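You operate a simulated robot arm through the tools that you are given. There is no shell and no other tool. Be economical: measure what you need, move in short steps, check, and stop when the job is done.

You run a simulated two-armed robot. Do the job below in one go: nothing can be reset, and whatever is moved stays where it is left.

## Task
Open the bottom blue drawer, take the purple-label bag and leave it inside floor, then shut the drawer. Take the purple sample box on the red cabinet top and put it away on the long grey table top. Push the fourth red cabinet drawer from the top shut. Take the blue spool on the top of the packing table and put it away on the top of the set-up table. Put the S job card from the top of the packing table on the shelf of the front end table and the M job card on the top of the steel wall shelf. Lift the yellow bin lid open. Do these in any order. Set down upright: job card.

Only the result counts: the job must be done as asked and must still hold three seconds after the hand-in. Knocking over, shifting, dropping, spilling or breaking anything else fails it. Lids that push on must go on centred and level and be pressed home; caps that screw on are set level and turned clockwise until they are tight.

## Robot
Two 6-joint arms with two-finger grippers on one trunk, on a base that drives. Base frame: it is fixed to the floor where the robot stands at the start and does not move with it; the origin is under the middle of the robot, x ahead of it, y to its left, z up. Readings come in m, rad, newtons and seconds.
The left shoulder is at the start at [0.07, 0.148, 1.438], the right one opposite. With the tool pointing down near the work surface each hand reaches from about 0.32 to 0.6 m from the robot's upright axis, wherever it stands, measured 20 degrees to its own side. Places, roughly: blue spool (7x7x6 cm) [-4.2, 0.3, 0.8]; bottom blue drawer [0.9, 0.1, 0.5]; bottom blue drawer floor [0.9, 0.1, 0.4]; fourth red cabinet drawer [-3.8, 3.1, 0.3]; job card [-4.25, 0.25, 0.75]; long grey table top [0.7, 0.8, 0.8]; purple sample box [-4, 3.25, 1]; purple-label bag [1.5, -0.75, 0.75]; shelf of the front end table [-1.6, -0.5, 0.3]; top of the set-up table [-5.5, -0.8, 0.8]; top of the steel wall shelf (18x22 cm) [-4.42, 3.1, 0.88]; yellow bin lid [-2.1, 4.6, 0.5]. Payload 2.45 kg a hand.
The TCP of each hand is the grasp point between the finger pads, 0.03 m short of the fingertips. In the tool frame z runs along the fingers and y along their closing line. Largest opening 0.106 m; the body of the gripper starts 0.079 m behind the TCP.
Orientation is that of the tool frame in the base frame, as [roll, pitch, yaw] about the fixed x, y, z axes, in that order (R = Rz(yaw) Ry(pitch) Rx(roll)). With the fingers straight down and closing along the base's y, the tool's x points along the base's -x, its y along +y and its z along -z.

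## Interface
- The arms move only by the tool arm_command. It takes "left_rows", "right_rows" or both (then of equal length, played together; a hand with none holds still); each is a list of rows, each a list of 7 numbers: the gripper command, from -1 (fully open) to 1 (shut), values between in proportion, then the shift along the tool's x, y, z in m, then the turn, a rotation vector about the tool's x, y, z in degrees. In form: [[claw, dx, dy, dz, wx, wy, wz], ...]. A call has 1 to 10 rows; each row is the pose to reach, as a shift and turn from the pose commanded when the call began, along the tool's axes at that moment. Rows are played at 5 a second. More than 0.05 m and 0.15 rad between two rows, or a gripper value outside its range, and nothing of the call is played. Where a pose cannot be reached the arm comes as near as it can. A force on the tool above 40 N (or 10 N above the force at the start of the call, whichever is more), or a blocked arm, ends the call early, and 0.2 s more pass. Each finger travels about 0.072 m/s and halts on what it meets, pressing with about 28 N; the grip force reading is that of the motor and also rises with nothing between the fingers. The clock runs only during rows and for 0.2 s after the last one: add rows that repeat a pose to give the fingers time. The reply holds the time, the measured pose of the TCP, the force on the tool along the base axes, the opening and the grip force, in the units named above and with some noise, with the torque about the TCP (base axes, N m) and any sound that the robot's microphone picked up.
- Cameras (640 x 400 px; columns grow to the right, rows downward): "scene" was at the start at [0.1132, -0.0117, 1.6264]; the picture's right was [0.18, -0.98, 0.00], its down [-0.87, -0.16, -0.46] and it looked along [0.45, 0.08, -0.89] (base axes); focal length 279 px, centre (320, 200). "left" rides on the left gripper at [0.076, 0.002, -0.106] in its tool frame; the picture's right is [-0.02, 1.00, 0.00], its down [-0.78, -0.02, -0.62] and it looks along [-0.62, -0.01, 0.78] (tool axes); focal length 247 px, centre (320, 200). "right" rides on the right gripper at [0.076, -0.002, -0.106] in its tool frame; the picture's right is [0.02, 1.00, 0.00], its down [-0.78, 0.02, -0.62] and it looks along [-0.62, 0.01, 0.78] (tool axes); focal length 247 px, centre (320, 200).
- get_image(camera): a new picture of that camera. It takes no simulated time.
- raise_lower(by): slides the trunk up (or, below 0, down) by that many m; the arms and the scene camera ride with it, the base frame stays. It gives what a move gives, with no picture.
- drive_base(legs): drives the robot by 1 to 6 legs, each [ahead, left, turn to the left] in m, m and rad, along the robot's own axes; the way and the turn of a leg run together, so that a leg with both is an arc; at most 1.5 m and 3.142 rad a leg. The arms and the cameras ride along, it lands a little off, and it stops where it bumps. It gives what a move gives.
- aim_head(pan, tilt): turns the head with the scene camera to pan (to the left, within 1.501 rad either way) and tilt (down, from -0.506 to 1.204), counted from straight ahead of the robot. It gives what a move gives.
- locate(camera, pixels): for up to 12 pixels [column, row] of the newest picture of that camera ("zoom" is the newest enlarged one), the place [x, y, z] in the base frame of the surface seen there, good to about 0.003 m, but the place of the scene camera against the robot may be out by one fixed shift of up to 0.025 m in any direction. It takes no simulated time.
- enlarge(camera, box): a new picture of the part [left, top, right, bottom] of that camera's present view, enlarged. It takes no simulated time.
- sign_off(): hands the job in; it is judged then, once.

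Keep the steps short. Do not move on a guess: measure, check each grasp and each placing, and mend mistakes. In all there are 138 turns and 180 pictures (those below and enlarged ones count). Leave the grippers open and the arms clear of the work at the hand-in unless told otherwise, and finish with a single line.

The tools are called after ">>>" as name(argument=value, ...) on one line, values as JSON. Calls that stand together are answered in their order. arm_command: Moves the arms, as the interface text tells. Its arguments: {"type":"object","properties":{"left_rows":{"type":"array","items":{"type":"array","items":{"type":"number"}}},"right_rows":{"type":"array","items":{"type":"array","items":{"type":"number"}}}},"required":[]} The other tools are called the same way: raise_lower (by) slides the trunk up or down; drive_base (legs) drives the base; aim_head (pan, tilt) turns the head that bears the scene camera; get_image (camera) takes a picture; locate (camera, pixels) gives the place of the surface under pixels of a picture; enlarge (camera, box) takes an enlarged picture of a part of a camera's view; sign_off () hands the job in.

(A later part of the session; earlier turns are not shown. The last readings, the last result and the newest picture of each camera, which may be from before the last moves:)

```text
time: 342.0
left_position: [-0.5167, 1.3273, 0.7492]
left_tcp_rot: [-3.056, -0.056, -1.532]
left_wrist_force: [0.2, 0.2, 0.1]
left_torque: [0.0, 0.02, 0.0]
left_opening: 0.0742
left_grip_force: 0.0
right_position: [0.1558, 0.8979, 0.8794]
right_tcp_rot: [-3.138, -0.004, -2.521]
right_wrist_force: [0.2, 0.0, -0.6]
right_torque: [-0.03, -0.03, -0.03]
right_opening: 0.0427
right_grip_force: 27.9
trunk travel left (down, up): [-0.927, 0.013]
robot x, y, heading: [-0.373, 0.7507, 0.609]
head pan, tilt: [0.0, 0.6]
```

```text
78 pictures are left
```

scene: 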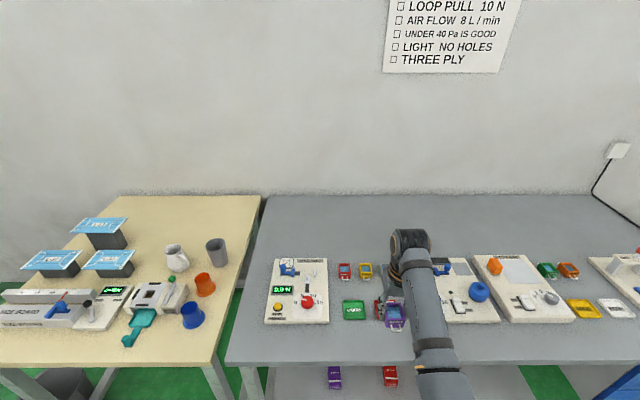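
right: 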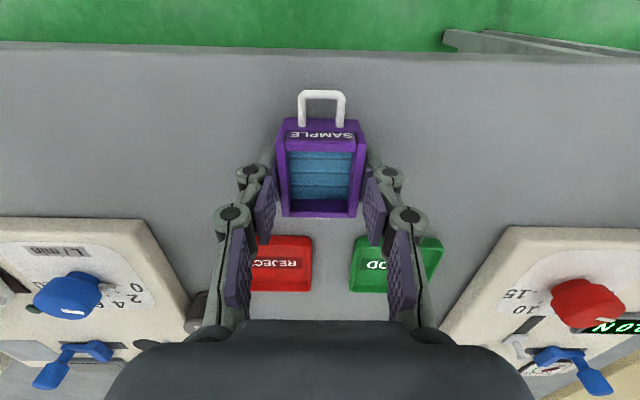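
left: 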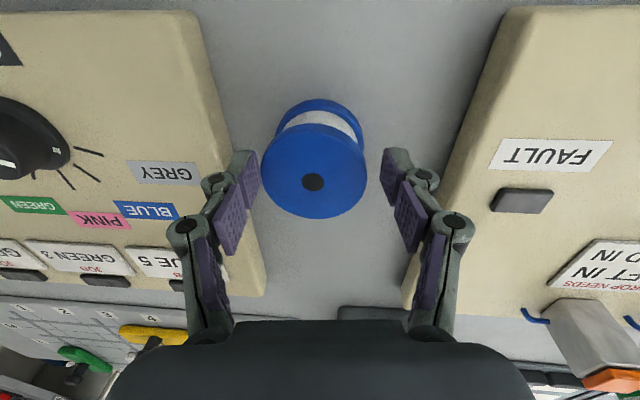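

Box sits clear of tiles and edge. Lower the last few mm until contact, release, and lift.

>>> arm_command(right_rows=[[0.8, 0, 0, 0.003, 0, 0, 0], [0.8, 0, 0, 0.0055, 0, 0, 0], [0.8, 0, 0, 0.0055, 0, 0, 0]])

>>> arm_command(right_rows=[[0.4, 0, 0, 0, 0, 0, 0], [0, 0, 0, 0, 0, 0, 0], [-0.2, 0, 0, 0, 0, 0, 0], [-0.2, 0, 0, 0, 0, 0, 0], [-0.2, 0, 0, -0.04, 0, 0, 0], [-0.2, 0, 0, -0.08, 0, 0, 0], [-0.4, 0, 0, -0.12, 0, 0, 0], [-0.8, 0, 0, -0.16, 0, 0, 0], [-1, 0, 0, -0.2, 0, 0, 0]])

>>> get_image(camera="right")

```text
time: 342.8
left_position: [-0.5166, 1.3276, 0.7507]
left_tcp_rot: [-3.056, -0.055, -1.529]
left_wrist_force: [0.1, 0.9, -0.1]
left_torque: [-0.04, -0.01, -0.02]
left_opening: 0.0744
left_grip_force: 0.1
right_position: [0.1551, 0.8974, 0.8746]
right_tcp_rot: [-3.139, -0.002, -2.524]
right_wrist_force: [0.4, 0.1, 2.5]
right_torque: [0.0, 0.05, -0.01]
right_opening: 0.0431
right_grip_force: 28.0
trunk travel left (down, up): [-0.927, 0.013]
robot x, y, heading: [-0.3683, 0.7518, 0.616]
head pan, tilt: [0.0, 0.6]
```

```text
time: 344.8
left_position: [-0.5168, 1.3275, 0.7501]
left_tcp_rot: [-3.056, -0.056, -1.53]
left_wrist_force: [-0.2, 0.8, 0.2]
left_torque: [-0.01, -0.01, 0.0]
left_opening: 0.0743
left_grip_force: 0.1
right_position: [0.1548, 0.8988, 1.0749]
right_tcp_rot: [-3.14, -0.003, -2.525]
right_wrist_force: [-0.7, -0.8, 0.2]
right_torque: [0.0, 0.0, -0.02]
right_opening: 0.1061
right_grip_force: 0.1
trunk travel left (down, up): [-0.927, 0.013]
robot x, y, heading: [-0.3719, 0.7508, 0.612]
head pan, tilt: [0.0, 0.6]
```

```text
77 pictures are left
```

right: 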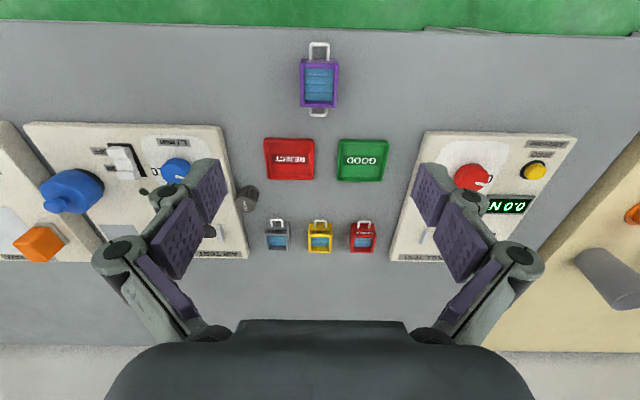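

Purple box is placed. Restore the left arm in front and drive through the corridor towards the bins.

>>> drive_base(legs=[[-0.4, 0, 0]])

>>> arm_command(left_rows=[[-0.4, -0.004, -0.037, -0.011, 0, 0, 5], [-0.4, -0.008, -0.074, -0.022, 0, 0, 10], [-0.4, -0.011, -0.111, -0.033, 0, 0, 15], [-0.4, -0.015, -0.149, -0.044, 0, 0, 20], [-0.4, -0.018, -0.186, -0.055, 0, 0, 25], [-0.4, -0.022, -0.223, -0.066, 0, 0, 30], [-0.4, -0.026, -0.26, -0.077, 0, 0, 35], [-0.4, -0.03, -0.298, -0.088, 0, 0, 40], [-0.4, -0.033, -0.335, -0.099, 0, 0, 45], [-0.4, -0.037, -0.372, -0.11, 0, 0, 50]])

>>> drive_base(legs=[[0, 0, 2.17], [1.5, 0, 0], [0, 0, -0.253], [1.04, 0, 0], [0, 0, -0.493], [0.894, 0, 0]])

```text
time: 347.3
left_position: [-0.8415, 1.1009, 0.7491]
left_tcp_rot: [-3.056, -0.057, -1.532]
left_wrist_force: [0.1, -0.1, 0.0]
left_torque: [0.01, -0.02, 0.0]
left_opening: 0.0742
left_grip_force: 0.0
right_position: [-0.1711, 0.6693, 1.0745]
right_tcp_rot: [-3.138, -0.006, -2.526]
right_wrist_force: [0.8, 0.0, -0.5]
right_torque: [0.0, 0.03, 0.02]
right_opening: 0.106
right_grip_force: 0.0
trunk travel left (down, up): [-0.927, 0.013]
robot x, y, heading: [-0.7018, 0.5243, 0.608]
head pan, tilt: [0.0, 0.6]
```

```text
time: 349.5
left_position: [-0.5031, 1.1659, 0.8718]
left_tcp_rot: [-3.043, 0.026, -2.339]
left_wrist_force: [-0.7, 0.5, -0.4]
left_torque: [0.03, -0.01, -0.03]
left_opening: 0.0744
left_grip_force: 0.1
left hand out of reach, approached as far as the arm can: row 1, 2, 3, 4, 5, 6, 7, 8, 9, 10
right_position: [-0.171, 0.6702, 1.0743]
right_tcp_rot: [-3.138, -0.005, -2.526]
right_wrist_force: [0.5, 0.0, -1.0]
right_torque: [0.01, 0.01, 0.0]
right_opening: 0.106
right_grip_force: 0.1
trunk travel left (down, up): [-0.927, 0.013]
robot x, y, heading: [-0.6999, 0.5205, 0.608]
head pan, tilt: [0.0, 0.6]
```

```text
time: 373.7
left_position: [-3.9832, 2.7633, 0.8722]
left_tcp_rot: [-3.041, 0.028, -0.907]
left_wrist_force: [0.3, -0.2, 0.7]
left_torque: [-0.01, -0.01, 0.02]
left_opening: 0.0741
left_grip_force: 0.1
right_position: [-3.4454, 3.023, 1.0752]
right_tcp_rot: [-3.139, -0.004, -1.093]
right_wrist_force: [0.6, -0.2, -0.6]
right_torque: [0.0, 0.04, 0.02]
right_opening: 0.106
right_grip_force: 0.0
trunk travel left (down, up): [-0.927, 0.013]
robot x, y, heading: [-3.374, 2.4779, 2.043]
head pan, tilt: [0.0, 0.6]
```

Now face the wall and slide right to the bins.

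>>> drive_base(legs=[[0, 0, 0.147], [0, -1.0, 0], [0, -0.95, 0]])

>>> aim_head(pan=-0.15, tilt=0.8)

>>> get_image(camera="scene")

>>> get_image(camera="right")

```text
time: 384.1
left_position: [-2.4178, 3.8032, 0.8709]
left_tcp_rot: [-3.042, 0.029, -0.774]
left_wrist_force: [-0.6, -0.8, -0.6]
left_torque: [0.01, 0.03, -0.03]
left_opening: 0.0743
left_grip_force: 0.1
right_position: [-1.9165, 4.13, 1.075]
right_tcp_rot: [-3.137, -0.003, -0.965]
right_wrist_force: [0.5, -0.4, 0.0]
right_torque: [-0.01, -0.03, -0.02]
right_opening: 0.1061
right_grip_force: 0.1
trunk travel left (down, up): [-0.927, 0.013]
robot x, y, heading: [-1.7731, 3.6032, 2.17]
head pan, tilt: [0.0, 0.6]
```

```text
time: 384.9
left_position: [-2.4154, 3.8053, 0.872]
left_tcp_rot: [-3.044, 0.028, -0.774]
left_wrist_force: [-0.3, 0.1, -0.1]
left_torque: [-0.01, 0.02, -0.01]
left_opening: 0.0741
left_grip_force: 0.1
right_position: [-1.916, 4.1312, 1.074]
right_tcp_rot: [-3.138, -0.003, -0.964]
right_wrist_force: [0.0, 0.0, 0.2]
right_torque: [0.01, -0.03, 0.0]
right_opening: 0.1058
right_grip_force: 0.0
trunk travel left (down, up): [-0.927, 0.013]
robot x, y, heading: [-1.7671, 3.6021, 2.174]
head pan, tilt: [-0.15, 0.799]
```

```text
76 pictures are left
```

scene: 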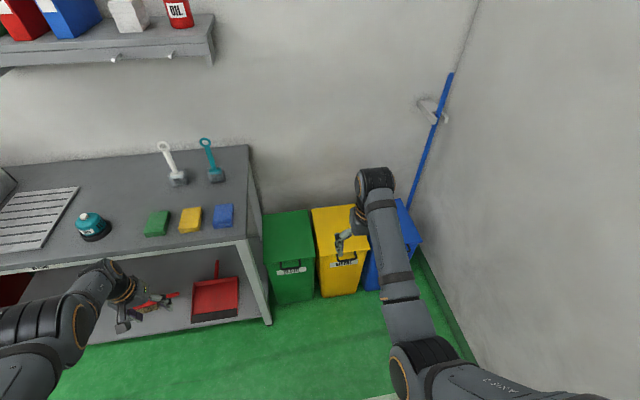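

```text
75 pictures are left
```

right: 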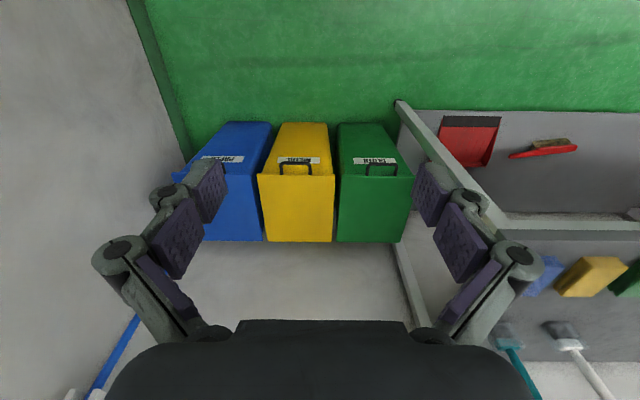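

Clear view now. Zoom on the yellow bin's handle and measure.

>>> enlarge(camera="right", box=[220, 110, 420, 250])

>>> locate(camera="right", pixels=[[295, 163], [280, 168], [311, 168], [296, 172], [262, 176], [332, 176], [296, 180], [270, 240], [328, 240], [298, 210], [296, 150], [375, 210]])

>>> enlarge(camera="scene", box=[250, 190, 430, 310])

```text
2.86 times, centred on (320, 180) of right
```

zoom: 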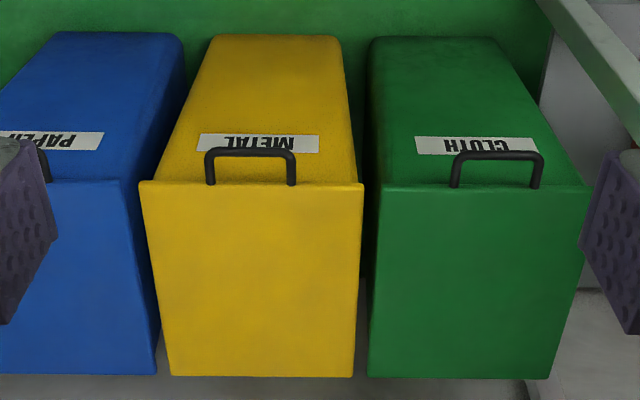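

```text
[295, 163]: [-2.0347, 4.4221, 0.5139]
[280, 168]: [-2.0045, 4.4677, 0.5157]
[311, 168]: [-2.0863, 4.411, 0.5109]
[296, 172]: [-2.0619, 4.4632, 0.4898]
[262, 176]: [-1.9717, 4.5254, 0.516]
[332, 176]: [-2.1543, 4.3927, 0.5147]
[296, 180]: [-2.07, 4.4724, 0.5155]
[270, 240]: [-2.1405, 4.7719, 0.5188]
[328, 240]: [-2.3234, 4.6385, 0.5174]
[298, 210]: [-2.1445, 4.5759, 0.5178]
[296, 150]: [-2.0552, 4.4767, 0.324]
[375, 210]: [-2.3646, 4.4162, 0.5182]
```

```text
3.33 times, centred on (340, 250) of scene
```

zoom: 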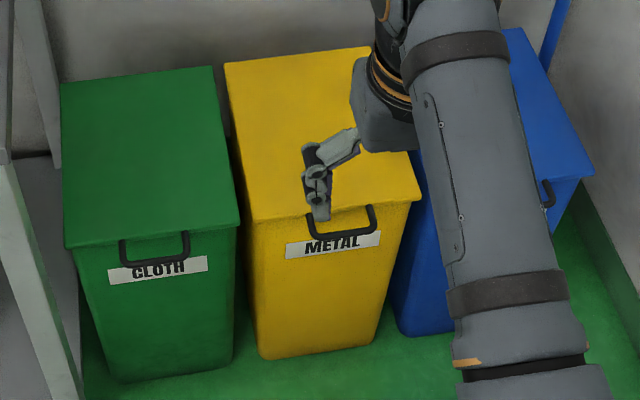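

The loop handle projects horizontally (bar at (-2.035,4.422,0.514)), hinge ~0.345 behind. Swing the left arm aside, turn the right hand to point forward with vertical closing, and lower the trunk 0.56.

>>> arm_command(left_rows=[[-0.4, 0.035, 0.015, 0, 0, 0, -5], [-0.4, 0.07, 0.03, 0, 0, 0, -10], [-0.4, 0.105, 0.045, 0, 0, 0, -15], [-0.4, 0.14, 0.06, 0, 0, 0, -20], [-0.4, 0.175, 0.075, 0, 0, 0, -25], [-0.4, 0.21, 0.09, 0, 0, 0, -30], [-0.4, 0.245, 0.105, 0, 0, 0, -35], [-0.4, 0.28, 0.12, 0, 0, 0, -40], [-0.4, 0.31, 0.13, 0, 0, 0, -45], [-0.4, 0.34, 0.13, 0, 0, 0, -50]], right_rows=[[-1, 0, 0, 0, -4.62, -4.62, 4.62], [-1, 0, 0, 0, -9.24, -9.24, 9.24], [-1, 0, 0, 0, -13.86, -13.86, 13.86], [-1, 0, 0, 0, -18.48, -18.48, 18.48], [-1, 0, 0, 0, -23.1, -23.1, 23.1], [-1, 0, 0, 0, -27.72, -27.72, 27.72], [-1, 0, 0, 0, -32.34, -32.34, 32.34], [-1, 0, 0, 0, -36.96, -36.96, 36.96], [-1, 0, 0, 0, -41.58, -41.58, 41.58], [-1, 0, 0, 0, -46.2, -46.2, 46.2]])

>>> arm_command(right_rows=[[-1, 0, 0, 0, -4.62, -4.62, 4.62], [-1, 0, 0, 0, -9.24, -9.24, 9.24], [-1, 0, 0, 0, -13.86, -13.86, 13.86], [-1, 0, 0, 0, -18.48, -18.48, 18.48], [-1, 0, 0, 0, -23.1, -23.1, 23.1]])

>>> raise_lower(by=-0.4)

>>> raise_lower(by=-0.16)

>>> get_image(camera="right")

```text
time: 387.1
left_position: [-2.3511, 3.4487, 0.7533]
left_tcp_rot: [-3.054, -0.058, 0.097]
left_wrist_force: [0.1, -0.6, 0.1]
left_torque: [0.04, -0.01, 0.02]
left_opening: 0.0742
left_grip_force: 0.0
left hand out of reach, approached as far as the arm can: row 1, 2, 3, 4, 5, 6, 7, 8, 9, 10
right_position: [-1.9147, 4.1306, 1.0745]
right_tcp_rot: [2.061, 0.3, -2.048]
right_wrist_force: [0.5, -0.2, -0.6]
right_torque: [-0.01, -0.02, -0.01]
right_opening: 0.106
right_grip_force: 0.1
trunk travel left (down, up): [-0.927, 0.013]
robot x, y, heading: [-1.7722, 3.5975, 2.175]
head pan, tilt: [-0.15, 0.799]
```

```text
time: 388.2
left_position: [-2.3519, 3.4488, 0.7526]
left_tcp_rot: [-3.056, -0.058, 0.094]
left_wrist_force: [0.1, -0.1, 0.0]
left_torque: [0.0, 0.02, 0.05]
left_opening: 0.0743
left_grip_force: 0.0
right_position: [-1.921, 4.1265, 1.0751]
right_tcp_rot: [1.637, 0.062, -2.435]
right_wrist_force: [1.2, -0.4, -0.7]
right_torque: [-0.03, 0.03, -0.01]
right_opening: 0.1061
right_grip_force: 0.0
right hand out of reach, approached as far as the arm can: row 5
trunk travel left (down, up): [-0.927, 0.013]
robot x, y, heading: [-1.7719, 3.6019, 2.17]
head pan, tilt: [-0.15, 0.799]
```

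```text
time: 392.1
left_position: [-2.3509, 3.4488, 0.3533]
left_tcp_rot: [-3.058, -0.059, 0.094]
left_wrist_force: [0.7, -0.1, -0.5]
left_torque: [0.04, 0.01, 0.01]
left_opening: 0.074
left_grip_force: 0.1
right_position: [-1.922, 4.127, 0.6751]
right_tcp_rot: [1.636, 0.064, -2.434]
right_wrist_force: [0.6, -0.2, 0.0]
right_torque: [0.01, -0.01, 0.01]
right_opening: 0.1064
right_grip_force: 0.1
trunk travel left (down, up): [-0.527, 0.413]
robot x, y, heading: [-1.7735, 3.6038, 2.174]
head pan, tilt: [-0.15, 0.799]
```

```text
time: 393.9
left_position: [-2.3516, 3.4491, 0.1937]
left_tcp_rot: [-3.055, -0.057, 0.094]
left_wrist_force: [-0.6, 0.8, 0.8]
left_torque: [-0.02, -0.02, -0.02]
left_opening: 0.0741
left_grip_force: 0.1
right_position: [-1.9215, 4.1264, 0.516]
right_tcp_rot: [1.636, 0.062, -2.435]
right_wrist_force: [0.1, 0.2, -0.1]
right_torque: [0.0, -0.01, 0.01]
right_opening: 0.1061
right_grip_force: 0.1
trunk travel left (down, up): [-0.367, 0.573]
robot x, y, heading: [-1.7698, 3.6031, 2.172]
head pan, tilt: [-0.15, 0.799]
```

```text
72 pictures are left
```

right: 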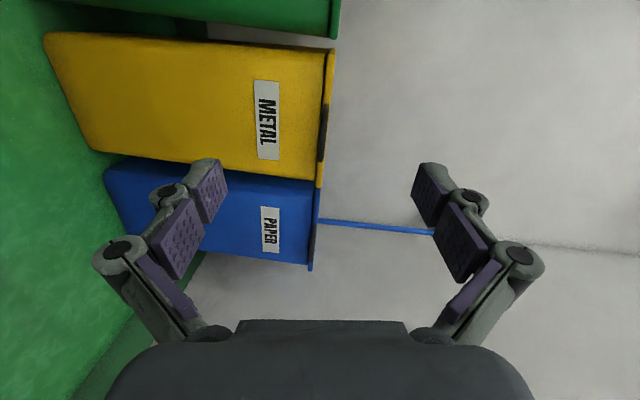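

Hand points at the bins at bar height (z 0.516). Drive right 0.074 and forward 0.25.

>>> drive_base(legs=[[0, -0.074, 0], [0.24, 0, 0]])

>>> get_image(camera="right")

>>> locate(camera="right", pixels=[[320, 100], [322, 60], [322, 130], [315, 150], [330, 100], [330, 170]])

```text
time: 396.3
left_position: [-2.4277, 3.6883, 0.1924]
left_tcp_rot: [-3.057, -0.059, 0.09]
left_wrist_force: [-0.2, -0.1, 0.7]
left_torque: [0.01, -0.01, 0.0]
left_opening: 0.0742
left_grip_force: 0.0
right_position: [-1.9949, 4.3659, 0.5153]
right_tcp_rot: [1.639, 0.063, -2.438]
right_wrist_force: [0.3, -0.1, -0.5]
right_torque: [0.0, -0.02, 0.03]
right_opening: 0.1061
right_grip_force: 0.1
trunk travel left (down, up): [-0.367, 0.573]
robot x, y, heading: [-1.8468, 3.8394, 2.172]
head pan, tilt: [-0.15, 0.799]
```

```text
71 pictures are left
```

right: 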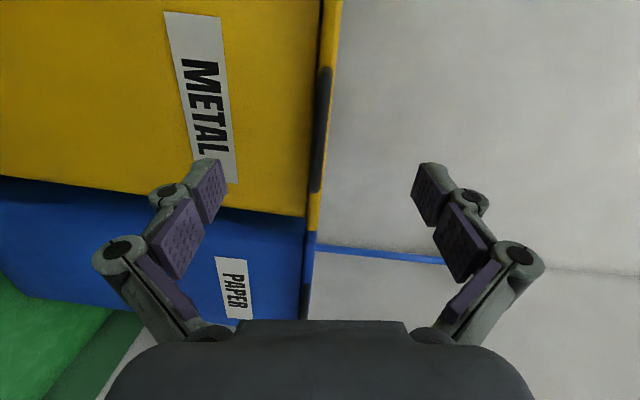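

```text
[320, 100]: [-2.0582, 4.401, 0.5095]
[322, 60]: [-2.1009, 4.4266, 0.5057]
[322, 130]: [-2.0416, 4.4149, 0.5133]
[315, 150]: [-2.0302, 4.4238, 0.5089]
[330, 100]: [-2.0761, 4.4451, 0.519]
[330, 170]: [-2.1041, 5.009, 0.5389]
```

Bar centre (-2.042,4.414,0.513). Advance 0.063 and close.

>>> arm_command(right_rows=[[-0.4, 0.005, 0.002, 0.03, 0, 0, 0], [-0.4, 0.005, 0.003, 0.063, 0, 0, 0], [-0.4, 0.005, 0.003, 0.063, 0, 0, 0], [0.3, 0.005, 0.003, 0.063, 0, 0, 0], [0.7, 0.005, 0.003, 0.063, 0, 0, 0], [1, 0.005, 0.003, 0.063, 0, 0, 0], [1, 0.005, 0.003, 0.063, 0, 0, 0]])

>>> get_image(camera="right")

```text
time: 397.9
left_position: [-2.4271, 3.6887, 0.192]
left_tcp_rot: [-3.058, -0.06, 0.093]
left_wrist_force: [0.6, 0.1, 0.1]
left_torque: [0.03, 0.01, 0.01]
left_opening: 0.0744
left_grip_force: 0.1
right_position: [-2.0386, 4.4079, 0.5139]
right_tcp_rot: [1.637, 0.062, -2.438]
right_wrist_force: [-1.0, -0.1, -1.7]
right_torque: [-0.55, 0.68, -0.17]
right_opening: 0.0112
right_grip_force: 38.3
trunk travel left (down, up): [-0.367, 0.573]
robot x, y, heading: [-1.8454, 3.8402, 2.17]
head pan, tilt: [-0.15, 0.799]
```

```text
70 pictures are left
```

right: 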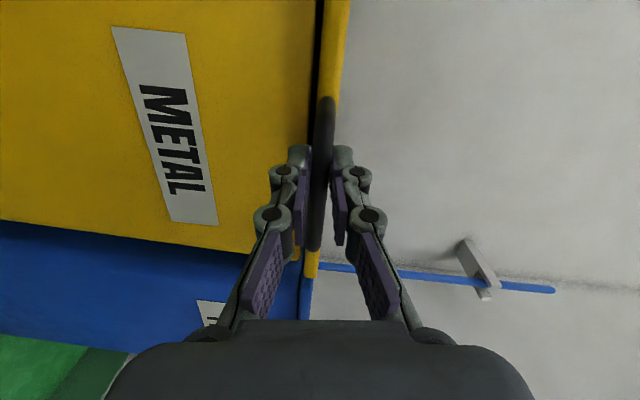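

Handle is gripped. Lift along the lid's arc (radius ~0.348) to about 48° first.

>>> arm_command(right_rows=[[1, -0.0033, 0.0484, 0.0002, 0, 0, 0], [1, -0.0071, 0.0964, 0.0072, 0, 0, 0], [1, -0.0113, 0.1429, 0.0207, 0, 0, 0], [1, -0.0159, 0.1871, 0.0406, 0, 0, 0], [1, -0.0208, 0.2281, 0.0664, 0, 0, 0], [1, -0.0258, 0.2651, 0.0977, 0, 0, 0], [1, -0.0258, 0.2651, 0.0977, 0, 0, 0]])

>>> get_image(camera="scene")

>>> get_image(camera="right")

```text
time: 399.5
left_position: [-2.4277, 3.6876, 0.1919]
left_tcp_rot: [-3.057, -0.064, 0.091]
left_wrist_force: [-1.1, 0.5, -1.0]
left_torque: [-0.01, 0.02, 0.01]
left_opening: 0.0742
left_grip_force: 0.1
right_position: [-2.1088, 4.5066, 0.7711]
right_tcp_rot: [1.64, 0.064, -2.439]
right_wrist_force: [-19.1, -8.7, -6.2]
right_torque: [-0.54, 0.7, 0.33]
right_opening: 0.0107
right_grip_force: 38.2
trunk travel left (down, up): [-0.367, 0.573]
robot x, y, heading: [-1.8486, 3.8405, 2.167]
head pan, tilt: [-0.15, 0.799]
```

```text
69 pictures are left
```

scene: 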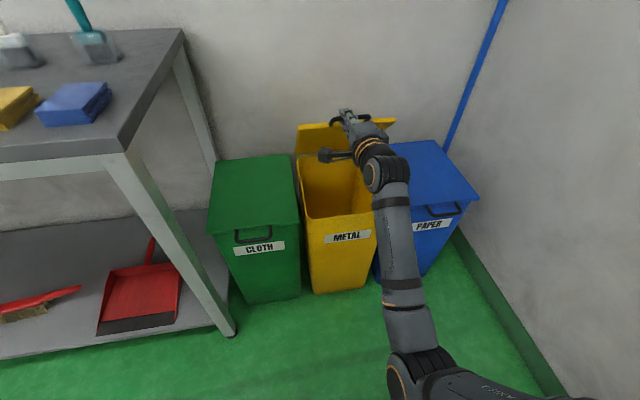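

```text
68 pictures are left
```

right: 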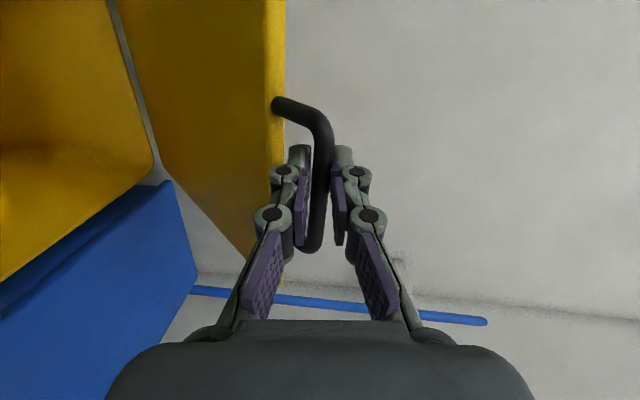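

Lid is ~50° up and following. Continue the arc towards 88°.

>>> arm_command(right_rows=[[1, 0.003, 0.0323, 0.036, 0, 0, 0], [1, -0.001, 0.0592, 0.0762, 0, 0, 0], [1, -0.004, 0.0803, 0.1198, 0, 0, 0], [1, -0.009, 0.095, 0.1659, 0, 0, 0], [1, -0.013, 0.1032, 0.2136, 0, 0, 0], [1, -0.013, 0.1032, 0.2136, 0, 0, 0]])

>>> get_image(camera="scene")

>>> get_image(camera="right")

```text
time: 400.7
left_position: [-2.4279, 3.6897, 0.1932]
left_tcp_rot: [-3.059, -0.058, 0.09]
left_wrist_force: [-0.4, -0.5, 0.2]
left_torque: [0.06, 0.02, -0.01]
left_opening: 0.0741
left_grip_force: 0.0
right_position: [-2.2254, 4.6625, 0.858]
right_tcp_rot: [1.643, 0.062, -2.445]
right_wrist_force: [5.2, 5.1, -10.3]
right_torque: [-0.49, 0.51, -1.24]
right_opening: 0.0105
right_grip_force: 38.5
right hand out of reach, approached as far as the arm can: row 5
trunk travel left (down, up): [-0.367, 0.573]
robot x, y, heading: [-1.8468, 3.8366, 2.169]
head pan, tilt: [-0.15, 0.799]
stopped in row 5 (right hand): the force on the tool passed its limit at 69 N (the readings are from after the stop); the commanded pose is now the measured one
```

```text
67 pictures are left
```

scene: 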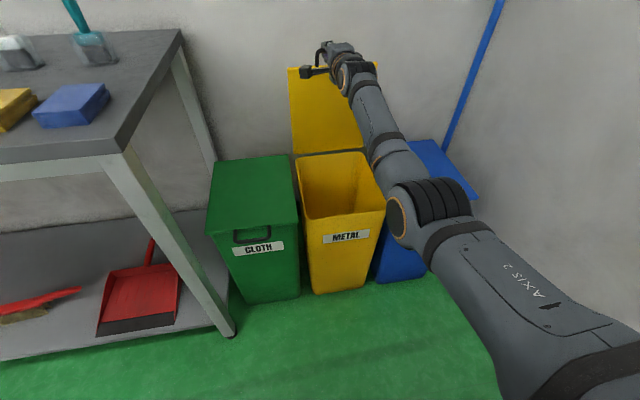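

```text
66 pictures are left
```

right: 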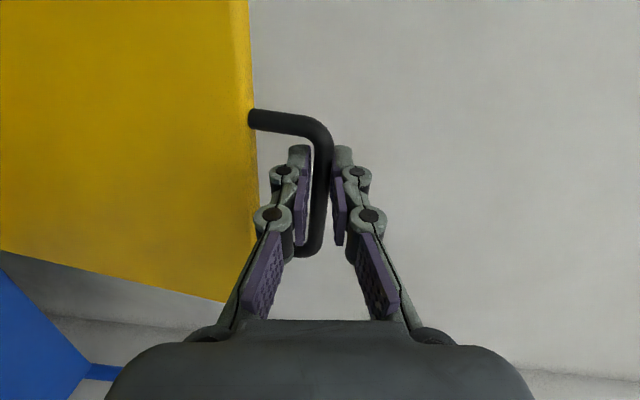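

Lid is ~83° up. Push it past vertical by driving forward 0.08 with the grip still on.

>>> drive_base(legs=[[0.08, 0, 0]])

>>> get_image(camera="scene")

>>> get_image(camera="right")

```text
time: 401.7
left_position: [-2.4728, 3.7563, 0.1924]
left_tcp_rot: [-3.062, -0.06, 0.088]
left_wrist_force: [0.3, 0.0, -0.1]
left_torque: [-0.03, -0.05, -0.01]
left_opening: 0.0741
left_grip_force: 0.1
right_position: [-2.2726, 4.7299, 0.8567]
right_tcp_rot: [1.644, 0.06, -2.443]
right_wrist_force: [6.3, 1.4, -19.1]
right_torque: [-0.66, 0.46, -0.19]
right_opening: 0.0107
right_grip_force: 37.9
trunk travel left (down, up): [-0.367, 0.573]
robot x, y, heading: [-1.8928, 3.9037, 2.167]
head pan, tilt: [-0.15, 0.799]
```

```text
65 pictures are left
```

scene: 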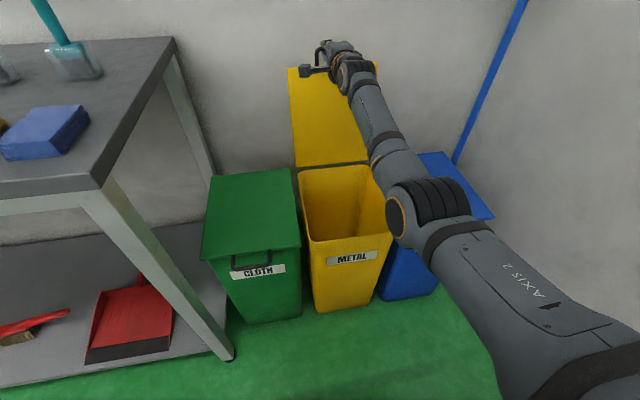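

```text
64 pictures are left
```

right: 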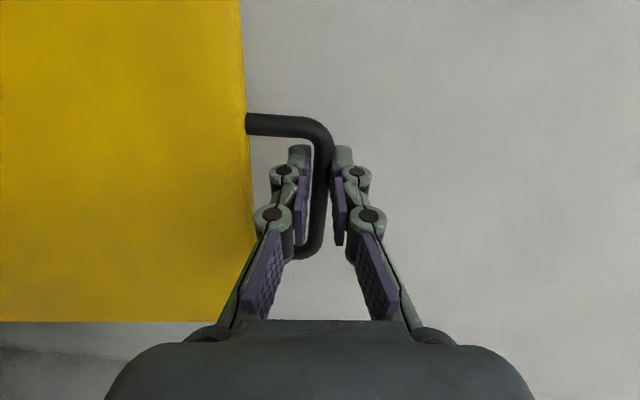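

Now ~97°, past vertical. Nudge 0.03 more, then release and withdraw backwards.

>>> drive_base(legs=[[0.035, 0, 0]])

>>> arm_command(right_rows=[[0.5, 0, -0.004, 0, 0, 0, 0], [0, 0, -0.004, 0, 0, 0, 0], [-0.4, 0, -0.004, 0, 0, 0, 0], [-0.4, 0, -0.004, -0.03, 0, 0, 0], [-0.4, 0, -0.004, -0.07, 0, 0, 0], [-0.4, 0, -0.004, -0.11, 0, 0, 0]])

>>> get_image(camera="scene")

>>> get_image(camera="right")

```text
time: 402.6
left_position: [-2.4912, 3.7852, 0.1934]
left_tcp_rot: [-3.061, -0.061, 0.091]
left_wrist_force: [0.1, -0.3, 0.3]
left_torque: [0.0, -0.01, 0.03]
left_opening: 0.0741
left_grip_force: 0.0
right_position: [-2.2921, 4.7583, 0.853]
right_tcp_rot: [1.65, 0.06, -2.441]
right_wrist_force: [1.6, -4.5, -24.9]
right_torque: [-0.48, 0.69, -0.26]
right_opening: 0.0123
right_grip_force: 36.9
trunk travel left (down, up): [-0.367, 0.573]
robot x, y, heading: [-1.9104, 3.9364, 2.17]
head pan, tilt: [-0.15, 0.799]
```

```text
time: 404.0
left_position: [-2.4921, 3.7843, 0.193]
left_tcp_rot: [-3.059, -0.06, 0.089]
left_wrist_force: [0.2, 0.2, -0.6]
left_torque: [0.01, 0.03, 0.01]
left_opening: 0.0745
left_grip_force: 0.1
right_position: [-2.2212, 4.6714, 0.8609]
right_tcp_rot: [1.649, 0.062, -2.442]
right_wrist_force: [-1.1, 1.0, 0.1]
right_torque: [0.01, 0.0, 0.03]
right_opening: 0.0749
right_grip_force: 0.0
trunk travel left (down, up): [-0.367, 0.573]
robot x, y, heading: [-1.9109, 3.9342, 2.165]
head pan, tilt: [-0.15, 0.799]
```

```text
63 pictures are left
```

scene: 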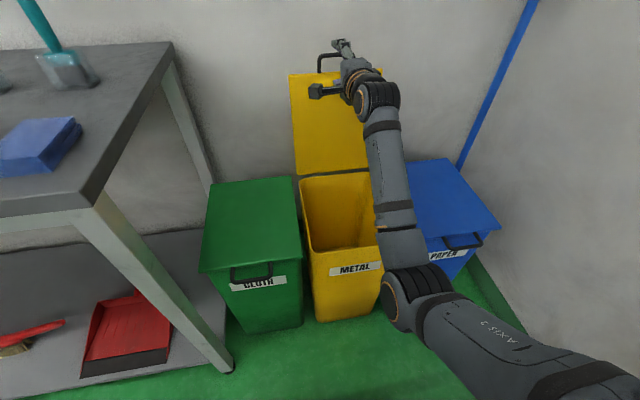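

```text
62 pictures are left
```

right: 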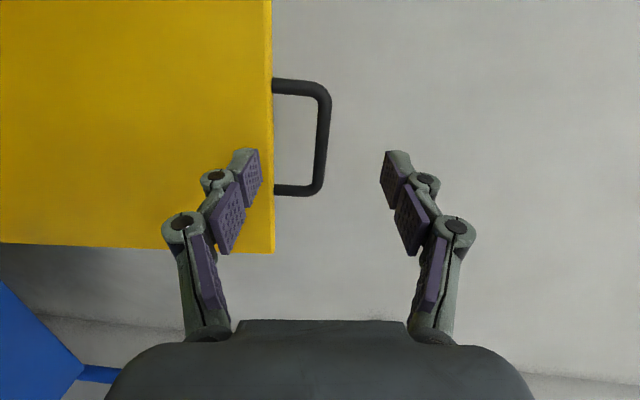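

Lid stays open by itself. Back off, raise the trunk, drive to behind the packing table and pitch the right hand 45° forward-down with lateral closing for the S card.

>>> drive_base(legs=[[-0.35, 0, 0]])

>>> raise_lower(by=0.36)

>>> arm_command(right_rows=[[-0.4, 0, 0, 0, 2.93, 2.93, -7.07], [-0.4, 0, 0, 0, 5.87, 5.87, -14.15], [-0.4, 0, 0, 0, 8.8, 8.8, -21.2], [-0.4, 0, 0, 0, 11.7, 11.7, -28.3], [-0.4, 0, 0, 0, 14.7, 14.7, -35.4], [-0.6, 0, 0, 0, 17.6, 17.6, -42.4], [-0.8, 0, 0, 0, 20.5, 20.5, -49.5], [-1, 0, 0, 0, 23.5, 23.5, -56.6], [-1, 0, 0, 0, 26.4, 26.4, -63.7], [-1, 0, 0, 0, 29.3, 29.3, -70.7]])

>>> arm_command(right_rows=[[-1, 0, 0, 0, 2.93, 2.93, -7.07], [-1, 0, 0, 0, 5.87, 5.87, -14.15], [-1, 0, 0, 0, 5.87, 5.87, -14.15]])

>>> drive_base(legs=[[0, 1.0, 0], [0, 0.9, 0], [0, 0, 1.729], [1.5, 0, 0], [0.669, 0, 0], [0, 0, 1.377]])

>>> get_image(camera="right")

```text
time: 406.2
left_position: [-2.2954, 3.4962, 0.1927]
left_tcp_rot: [-3.056, -0.059, 0.087]
left_wrist_force: [-0.5, -0.1, -0.1]
left_torque: [0.03, -0.01, 0.0]
left_opening: 0.074
left_grip_force: 0.0
right_position: [-2.0252, 4.3815, 0.8636]
right_tcp_rot: [1.647, 0.062, -2.444]
right_wrist_force: [-0.2, 0.7, 0.5]
right_torque: [-0.01, -0.02, -0.01]
right_opening: 0.0742
right_grip_force: 0.1
trunk travel left (down, up): [-0.367, 0.573]
robot x, y, heading: [-1.7143, 3.6452, 2.172]
head pan, tilt: [-0.15, 0.799]
```

```text
time: 409.8
left_position: [-2.2959, 3.496, 0.5527]
left_tcp_rot: [-3.058, -0.059, 0.087]
left_wrist_force: [-0.2, 0.5, -0.3]
left_torque: [0.05, 0.04, -0.03]
left_opening: 0.0742
left_grip_force: 0.0
right_position: [-2.0246, 4.3811, 1.2224]
right_tcp_rot: [1.648, 0.061, -2.443]
right_wrist_force: [0.1, -0.4, 0.2]
right_torque: [-0.01, 0.03, 0.01]
right_opening: 0.0741
right_grip_force: 0.1
trunk travel left (down, up): [-0.727, 0.213]
robot x, y, heading: [-1.714, 3.6424, 2.17]
head pan, tilt: [-0.15, 0.799]
```

```text
time: 411.9
left_position: [-2.2959, 3.4961, 0.5537]
left_tcp_rot: [-3.058, -0.059, 0.087]
left_wrist_force: [0.8, 0.0, -0.1]
left_torque: [0.0, 0.0, 0.0]
left_opening: 0.0742
left_grip_force: 0.1
right_position: [-2.0254, 4.3807, 1.2215]
right_tcp_rot: [2.884, 0.788, -1.167]
right_wrist_force: [-1.1, 0.5, -0.1]
right_torque: [0.01, -0.02, 0.0]
right_opening: 0.106
right_grip_force: 0.0
trunk travel left (down, up): [-0.727, 0.213]
robot x, y, heading: [-1.7147, 3.6455, 2.167]
head pan, tilt: [-0.15, 0.799]
```

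```text
time: 412.8
left_position: [-2.2965, 3.4962, 0.5528]
left_tcp_rot: [-3.057, -0.061, 0.087]
left_wrist_force: [0.4, 0.6, -0.5]
left_torque: [0.01, 0.0, 0.0]
left_opening: 0.0741
left_grip_force: 0.1
right_position: [-2.0241, 4.382, 1.2223]
right_tcp_rot: [-3.061, 0.707, -0.821]
right_wrist_force: [0.6, -0.7, 0.5]
right_torque: [-0.03, 0.02, 0.02]
right_opening: 0.1057
right_grip_force: 0.1
trunk travel left (down, up): [-0.727, 0.213]
robot x, y, heading: [-1.7159, 3.6436, 2.164]
head pan, tilt: [-0.15, 0.799]
```

```text
time: 440.1
left_position: [-4.2653, 1.2288, 0.5529]
left_tcp_rot: [-3.059, -0.06, -3.079]
left_wrist_force: [0.3, 1.0, -0.2]
left_torque: [-0.04, 0.03, -0.01]
left_opening: 0.0743
left_grip_force: 0.1
right_position: [-4.5593, 0.3502, 1.223]
right_tcp_rot: [-3.061, 0.708, 2.295]
right_wrist_force: [-0.5, -0.4, -0.2]
right_torque: [0.01, -0.01, -0.01]
right_opening: 0.1064
right_grip_force: 0.0
trunk travel left (down, up): [-0.727, 0.213]
robot x, y, heading: [-4.8498, 1.0972, -1.002]
head pan, tilt: [-0.15, 0.799]
```

```text
61 pictures are left
```

right: 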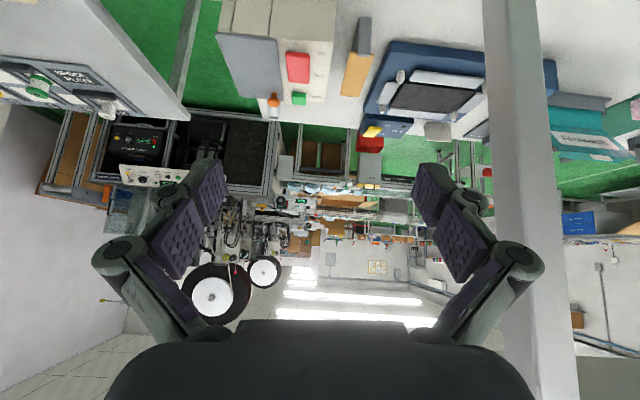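

Hand is above the S card region, pitched ~41°. Square its yaw with the card, back off 6 cm, and lower the trunk 0.385.

>>> drive_base(legs=[[-0.07, -0.035, 0]])

>>> arm_command(right_rows=[[-1, 0, 0, 0, 1, 0, 3.8], [-1, 0, 0, 0, 2, 0, 7.7], [-1, 0, 0, 0, 2, 0, 7.7]])

>>> raise_lower(by=-0.384)

>>> get_image(camera="right")

>>> locate(camera="right", pixels=[[320, 100], [280, 100], [360, 100], [320, 60], [320, 140], [240, 100]])

```text
time: 441.1
left_position: [-4.3326, 1.2673, 0.5543]
left_tcp_rot: [-3.058, -0.059, -3.081]
left_wrist_force: [0.6, -0.5, 0.2]
left_torque: [0.03, -0.02, 0.0]
left_opening: 0.0741
left_grip_force: 0.1
right_position: [-4.6261, 0.3889, 1.2216]
right_tcp_rot: [-3.06, 0.707, 2.294]
right_wrist_force: [0.4, 0.4, 0.0]
right_torque: [-0.03, -0.02, 0.06]
right_opening: 0.1059
right_grip_force: 0.0
trunk travel left (down, up): [-0.727, 0.213]
robot x, y, heading: [-4.9141, 1.1345, -1.003]
head pan, tilt: [-0.15, 0.799]
```

```text
time: 441.9
left_position: [-4.3321, 1.2673, 0.5528]
left_tcp_rot: [-3.055, -0.059, -3.08]
left_wrist_force: [0.5, 0.0, -0.5]
left_torque: [0.02, 0.04, -0.03]
left_opening: 0.0743
left_grip_force: 0.0
right_position: [-4.6268, 0.3892, 1.2234]
right_tcp_rot: [3.139, 0.714, 2.115]
right_wrist_force: [0.7, -0.6, 0.4]
right_torque: [0.0, -0.01, -0.01]
right_opening: 0.1059
right_grip_force: 0.1
trunk travel left (down, up): [-0.727, 0.213]
robot x, y, heading: [-4.9192, 1.1358, -0.998]
head pan, tilt: [-0.15, 0.799]
```

```text
time: 445.6
left_position: [-4.3325, 1.2683, 0.1691]
left_tcp_rot: [-3.055, -0.058, -3.082]
left_wrist_force: [0.0, -0.7, 0.3]
left_torque: [0.01, -0.01, -0.03]
left_opening: 0.0745
left_grip_force: 0.1
right_position: [-4.6258, 0.3895, 0.8395]
right_tcp_rot: [3.141, 0.711, 2.116]
right_wrist_force: [0.4, 0.5, -0.5]
right_torque: [0.02, -0.02, 0.0]
right_opening: 0.1061
right_grip_force: 0.0
trunk travel left (down, up): [-0.343, 0.597]
robot x, y, heading: [-4.9169, 1.1371, -0.998]
head pan, tilt: [-0.15, 0.799]
```

```text
60 pictures are left
```

right: 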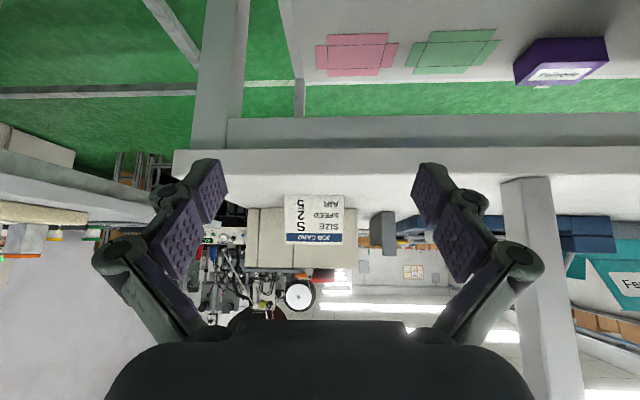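

```text
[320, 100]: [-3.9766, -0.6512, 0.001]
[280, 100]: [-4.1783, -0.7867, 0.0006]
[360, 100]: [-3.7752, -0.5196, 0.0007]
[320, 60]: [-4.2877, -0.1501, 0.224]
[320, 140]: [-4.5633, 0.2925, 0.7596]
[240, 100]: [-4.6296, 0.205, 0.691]
```

S card is straight ahead (cols 284–343). Measure it.

>>> locate(camera="right", pixels=[[288, 200], [340, 200], [314, 200], [289, 240], [339, 242], [314, 244], [300, 160], [250, 225]])

```text
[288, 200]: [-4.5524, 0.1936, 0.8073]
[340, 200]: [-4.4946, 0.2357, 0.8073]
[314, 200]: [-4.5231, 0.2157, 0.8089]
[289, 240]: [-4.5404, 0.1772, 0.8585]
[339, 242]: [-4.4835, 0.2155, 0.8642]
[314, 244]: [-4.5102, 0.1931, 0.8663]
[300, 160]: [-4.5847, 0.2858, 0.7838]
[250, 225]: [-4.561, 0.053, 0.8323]
```

Aligned within 1 cm. Drive forward 0.23 so the fingers straddle the card.

>>> drive_base(legs=[[0.15, -0.009, 0], [0.078, 0, 0]])

>>> get_image(camera="right")

```text
time: 447.6
left_position: [-4.2168, 1.0717, 0.169]
left_tcp_rot: [-3.058, -0.06, -3.077]
left_wrist_force: [0.9, 0.4, 0.2]
left_torque: [0.0, 0.02, 0.0]
left_opening: 0.0741
left_grip_force: 0.0
right_position: [-4.508, 0.1913, 0.8374]
right_tcp_rot: [3.141, 0.711, 2.12]
right_wrist_force: [-0.2, -0.6, -1.0]
right_torque: [0.02, 0.0, -0.01]
right_opening: 0.1057
right_grip_force: 0.0
trunk travel left (down, up): [-0.343, 0.597]
robot x, y, heading: [-4.801, 0.9394, -1.001]
head pan, tilt: [-0.15, 0.799]
```

```text
59 pictures are left
```

right: 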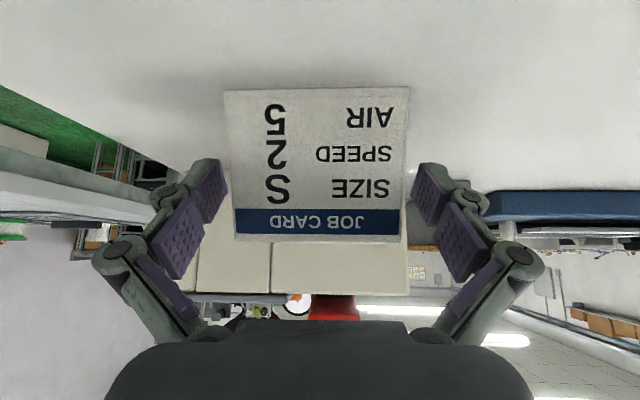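

Card is exactly between the fingers. Close, then lift by 0.06 and check.

>>> arm_command(right_rows=[[-0.6, 0, 0, 0, 0, 0, 0], [-0.2, 0, 0, 0, 0, 0, 0], [0.3, 0, 0, 0, 0, 0, 0], [0.3, 0, 0, 0, 0, 0, 0]])

>>> raise_lower(by=0.1)

>>> get_image(camera="right")

```text
time: 448.6
left_position: [-4.2158, 1.0699, 0.1688]
left_tcp_rot: [-3.056, -0.059, -3.079]
left_wrist_force: [0.8, 0.2, 1.0]
left_torque: [0.02, -0.02, -0.02]
left_opening: 0.0741
left_grip_force: 0.0
right_position: [-4.509, 0.1921, 0.8373]
right_tcp_rot: [3.14, 0.714, 2.12]
right_wrist_force: [-0.7, -0.6, 1.7]
right_torque: [0.06, -0.09, 0.02]
right_opening: 0.0812
right_grip_force: 27.9
trunk travel left (down, up): [-0.343, 0.597]
robot x, y, heading: [-4.8021, 0.9353, -1.002]
head pan, tilt: [-0.15, 0.799]
```

```text
time: 450.0
left_position: [-4.2166, 1.0703, 0.2686]
left_tcp_rot: [-3.057, -0.059, -3.079]
left_wrist_force: [0.0, -0.2, 0.5]
left_torque: [0.01, 0.01, 0.0]
left_opening: 0.0742
left_grip_force: 0.0
right_position: [-4.5081, 0.1912, 0.9385]
right_tcp_rot: [3.141, 0.712, 2.119]
right_wrist_force: [0.0, 0.3, -0.1]
right_torque: [0.0, 0.02, 0.04]
right_opening: 0.0809
right_grip_force: 27.7
trunk travel left (down, up): [-0.443, 0.497]
robot x, y, heading: [-4.8, 0.9365, -0.998]
head pan, tilt: [-0.15, 0.799]
```

```text
58 pictures are left
```

right: 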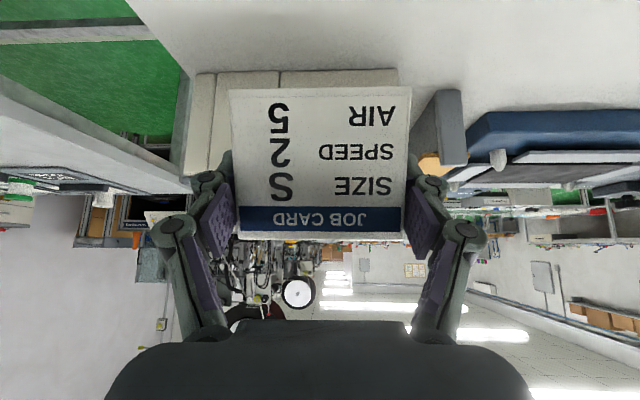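

S card held level. Back out, raise the trunk, bring the left arm to the front, and drive to the corridor entrance.

>>> drive_base(legs=[[-0.45, 0, 0]])

>>> raise_lower(by=0.4)

>>> raise_lower(by=0.09)

>>> arm_command(left_rows=[[-0.4, -0.004, -0.037, -0.011, 0, 0, 5], [-0.4, -0.008, -0.074, -0.022, 0, 0, 10], [-0.4, -0.011, -0.111, -0.033, 0, 0, 15], [-0.4, -0.015, -0.149, -0.044, 0, 0, 20], [-0.4, -0.018, -0.186, -0.055, 0, 0, 25], [-0.4, -0.022, -0.223, -0.066, 0, 0, 30], [-0.4, -0.026, -0.26, -0.077, 0, 0, 35], [-0.4, -0.03, -0.298, -0.088, 0, 0, 40], [-0.4, -0.033, -0.335, -0.099, 0, 0, 45], [-0.4, -0.037, -0.372, -0.11, 0, 0, 50]])

>>> drive_base(legs=[[0, 0, 1.597], [1.0, 0, 0], [1.02, 0, 0], [0, 0, 1.443]])

```text
time: 452.7
left_position: [-4.4615, 1.4536, 0.27]
left_tcp_rot: [-3.056, -0.059, -3.081]
left_wrist_force: [-0.4, -0.5, 0.4]
left_torque: [0.0, 0.0, -0.04]
left_opening: 0.0742
left_grip_force: 0.1
right_position: [-4.7558, 0.5764, 0.9374]
right_tcp_rot: [3.14, 0.713, 2.118]
right_wrist_force: [-0.5, 1.6, -0.1]
right_torque: [0.02, -0.04, -0.02]
right_opening: 0.0809
right_grip_force: 28.0
trunk travel left (down, up): [-0.443, 0.497]
robot x, y, heading: [-5.044, 1.3202, -1.002]
head pan, tilt: [-0.15, 0.799]
```

```text
time: 456.6
left_position: [-4.4621, 1.4541, 0.6686]
left_tcp_rot: [-3.057, -0.058, -3.081]
left_wrist_force: [-0.5, -0.1, 0.6]
left_torque: [-0.04, 0.01, -0.01]
left_opening: 0.0741
left_grip_force: 0.0
right_position: [-4.7562, 0.5746, 1.3375]
right_tcp_rot: [3.14, 0.712, 2.117]
right_wrist_force: [-0.3, 0.9, -0.2]
right_torque: [-0.01, 0.02, 0.0]
right_opening: 0.0809
right_grip_force: 27.9
trunk travel left (down, up): [-0.843, 0.097]
robot x, y, heading: [-5.0459, 1.3229, -1.008]
head pan, tilt: [-0.15, 0.799]
```

```text
time: 457.8
left_position: [-4.4626, 1.453, 0.7592]
left_tcp_rot: [-3.055, -0.06, -3.081]
left_wrist_force: [0.1, 0.4, -0.6]
left_torque: [0.01, -0.03, -0.03]
left_opening: 0.0741
left_grip_force: 0.0
right_position: [-4.7554, 0.5759, 1.4281]
right_tcp_rot: [3.14, 0.713, 2.117]
right_wrist_force: [-0.1, 0.3, -0.4]
right_torque: [0.05, 0.0, -0.01]
right_opening: 0.0812
right_grip_force: 28.4
trunk travel left (down, up): [-0.933, 0.007]
robot x, y, heading: [-5.0424, 1.3216, -1.003]
head pan, tilt: [-0.15, 0.799]
```

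```text
time: 460.0
left_position: [-4.3922, 1.1344, 0.8743]
left_tcp_rot: [-3.038, 0.018, 2.442]
left_wrist_force: [0.0, 0.7, 0.2]
left_torque: [-0.03, 0.01, -0.02]
left_opening: 0.0743
left_grip_force: 0.0
left hand out of reach, approached as far as the arm can: row 1, 2, 3, 4, 5, 6, 7, 8, 9, 10
right_position: [-4.7562, 0.5761, 1.429]
right_tcp_rot: [-3.141, 0.711, 2.117]
right_wrist_force: [0.2, -0.1, -0.6]
right_torque: [-0.03, 0.02, -0.02]
right_opening: 0.0808
right_grip_force: 28.2
trunk travel left (down, up): [-0.933, 0.007]
robot x, y, heading: [-5.0425, 1.3271, -1.005]
head pan, tilt: [-0.15, 0.799]
```

```text
time: 477.6
left_position: [-4.0384, 2.7139, 0.8743]
left_tcp_rot: [-3.04, 0.017, -0.762]
left_wrist_force: [0.6, 0.1, 0.1]
left_torque: [0.01, -0.02, 0.02]
left_opening: 0.0741
left_grip_force: 0.1
right_position: [-3.6404, 3.2469, 1.4275]
right_tcp_rot: [3.141, 0.71, -1.09]
right_wrist_force: [0.6, 0.7, 0.4]
right_torque: [0.01, -0.02, -0.02]
right_opening: 0.0813
right_grip_force: 27.7
trunk travel left (down, up): [-0.933, 0.007]
robot x, y, heading: [-3.4005, 2.4865, 2.077]
head pan, tilt: [-0.15, 0.799]
```

On track. Back through the corridor and then turn to face the front end table.

>>> drive_base(legs=[[-0.894, 0, 0], [0, 0, 0.45], [-1.04, 0, 0], [0, 0, 0.253], [-1.3, 0, 0], [0, 0, 1.385]])

>>> aim_head(pan=0, tilt=0.65)

>>> get_image(camera="scene")

```text
time: 499.1
left_position: [-0.8095, -0.1009, 0.8745]
left_tcp_rot: [-3.04, 0.017, 1.286]
left_wrist_force: [0.5, 0.6, -1.0]
left_torque: [0.0, 0.0, 0.03]
left_opening: 0.0742
left_grip_force: 0.0
right_position: [-1.4671, 0.0054, 1.4281]
right_tcp_rot: [3.139, 0.712, 0.962]
right_wrist_force: [-0.3, 0.6, -0.7]
right_torque: [-0.01, -0.01, 0.01]
right_opening: 0.0812
right_grip_force: 28.4
trunk travel left (down, up): [-0.933, 0.007]
robot x, y, heading: [-0.9036, 0.5748, -2.156]
head pan, tilt: [-0.15, 0.799]
```

```text
time: 499.8
left_position: [-0.8094, -0.1008, 0.8741]
left_tcp_rot: [-3.037, 0.019, 1.288]
left_wrist_force: [0.4, 0.3, -1.3]
left_torque: [-0.02, 0.0, 0.02]
left_opening: 0.0741
left_grip_force: 0.2
right_position: [-1.4663, 0.0047, 1.4276]
right_tcp_rot: [3.139, 0.711, 0.961]
right_wrist_force: [-0.2, -0.6, -1.2]
right_torque: [0.01, 0.02, -0.03]
right_opening: 0.0811
right_grip_force: 27.9
trunk travel left (down, up): [-0.933, 0.007]
robot x, y, heading: [-0.9, 0.5742, -2.158]
head pan, tilt: [0.0, 0.649]
```

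```text
57 pictures are left
```

scene: 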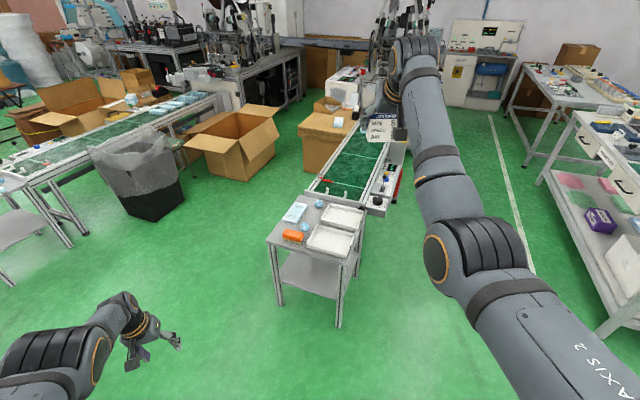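

Measure the table top corners, legs and lower shelf.

>>> locate(camera="scene", pixels=[[268, 243], [343, 270], [363, 213], [313, 200], [281, 303], [339, 325], [285, 282], [335, 296], [305, 275], [320, 265], [300, 255], [355, 275]])

>>> enlarge(camera="scene", box=[240, 180, 400, 340])

```text
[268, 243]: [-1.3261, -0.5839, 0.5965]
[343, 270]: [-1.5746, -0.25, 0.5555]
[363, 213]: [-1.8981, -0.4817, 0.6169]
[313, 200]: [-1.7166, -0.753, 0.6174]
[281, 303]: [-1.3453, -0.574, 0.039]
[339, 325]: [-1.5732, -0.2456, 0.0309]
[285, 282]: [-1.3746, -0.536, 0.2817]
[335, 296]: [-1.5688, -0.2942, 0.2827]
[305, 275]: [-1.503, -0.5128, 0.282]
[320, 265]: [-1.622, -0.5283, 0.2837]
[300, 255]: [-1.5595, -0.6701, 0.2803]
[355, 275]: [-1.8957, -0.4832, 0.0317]
```

```text
2.50 times, centred on (320, 260) of scene
```

zoom: 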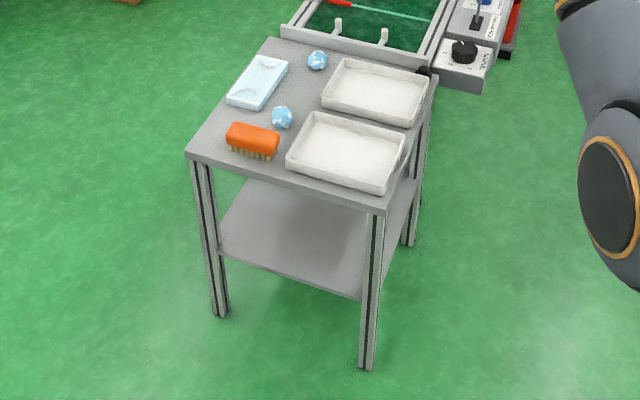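

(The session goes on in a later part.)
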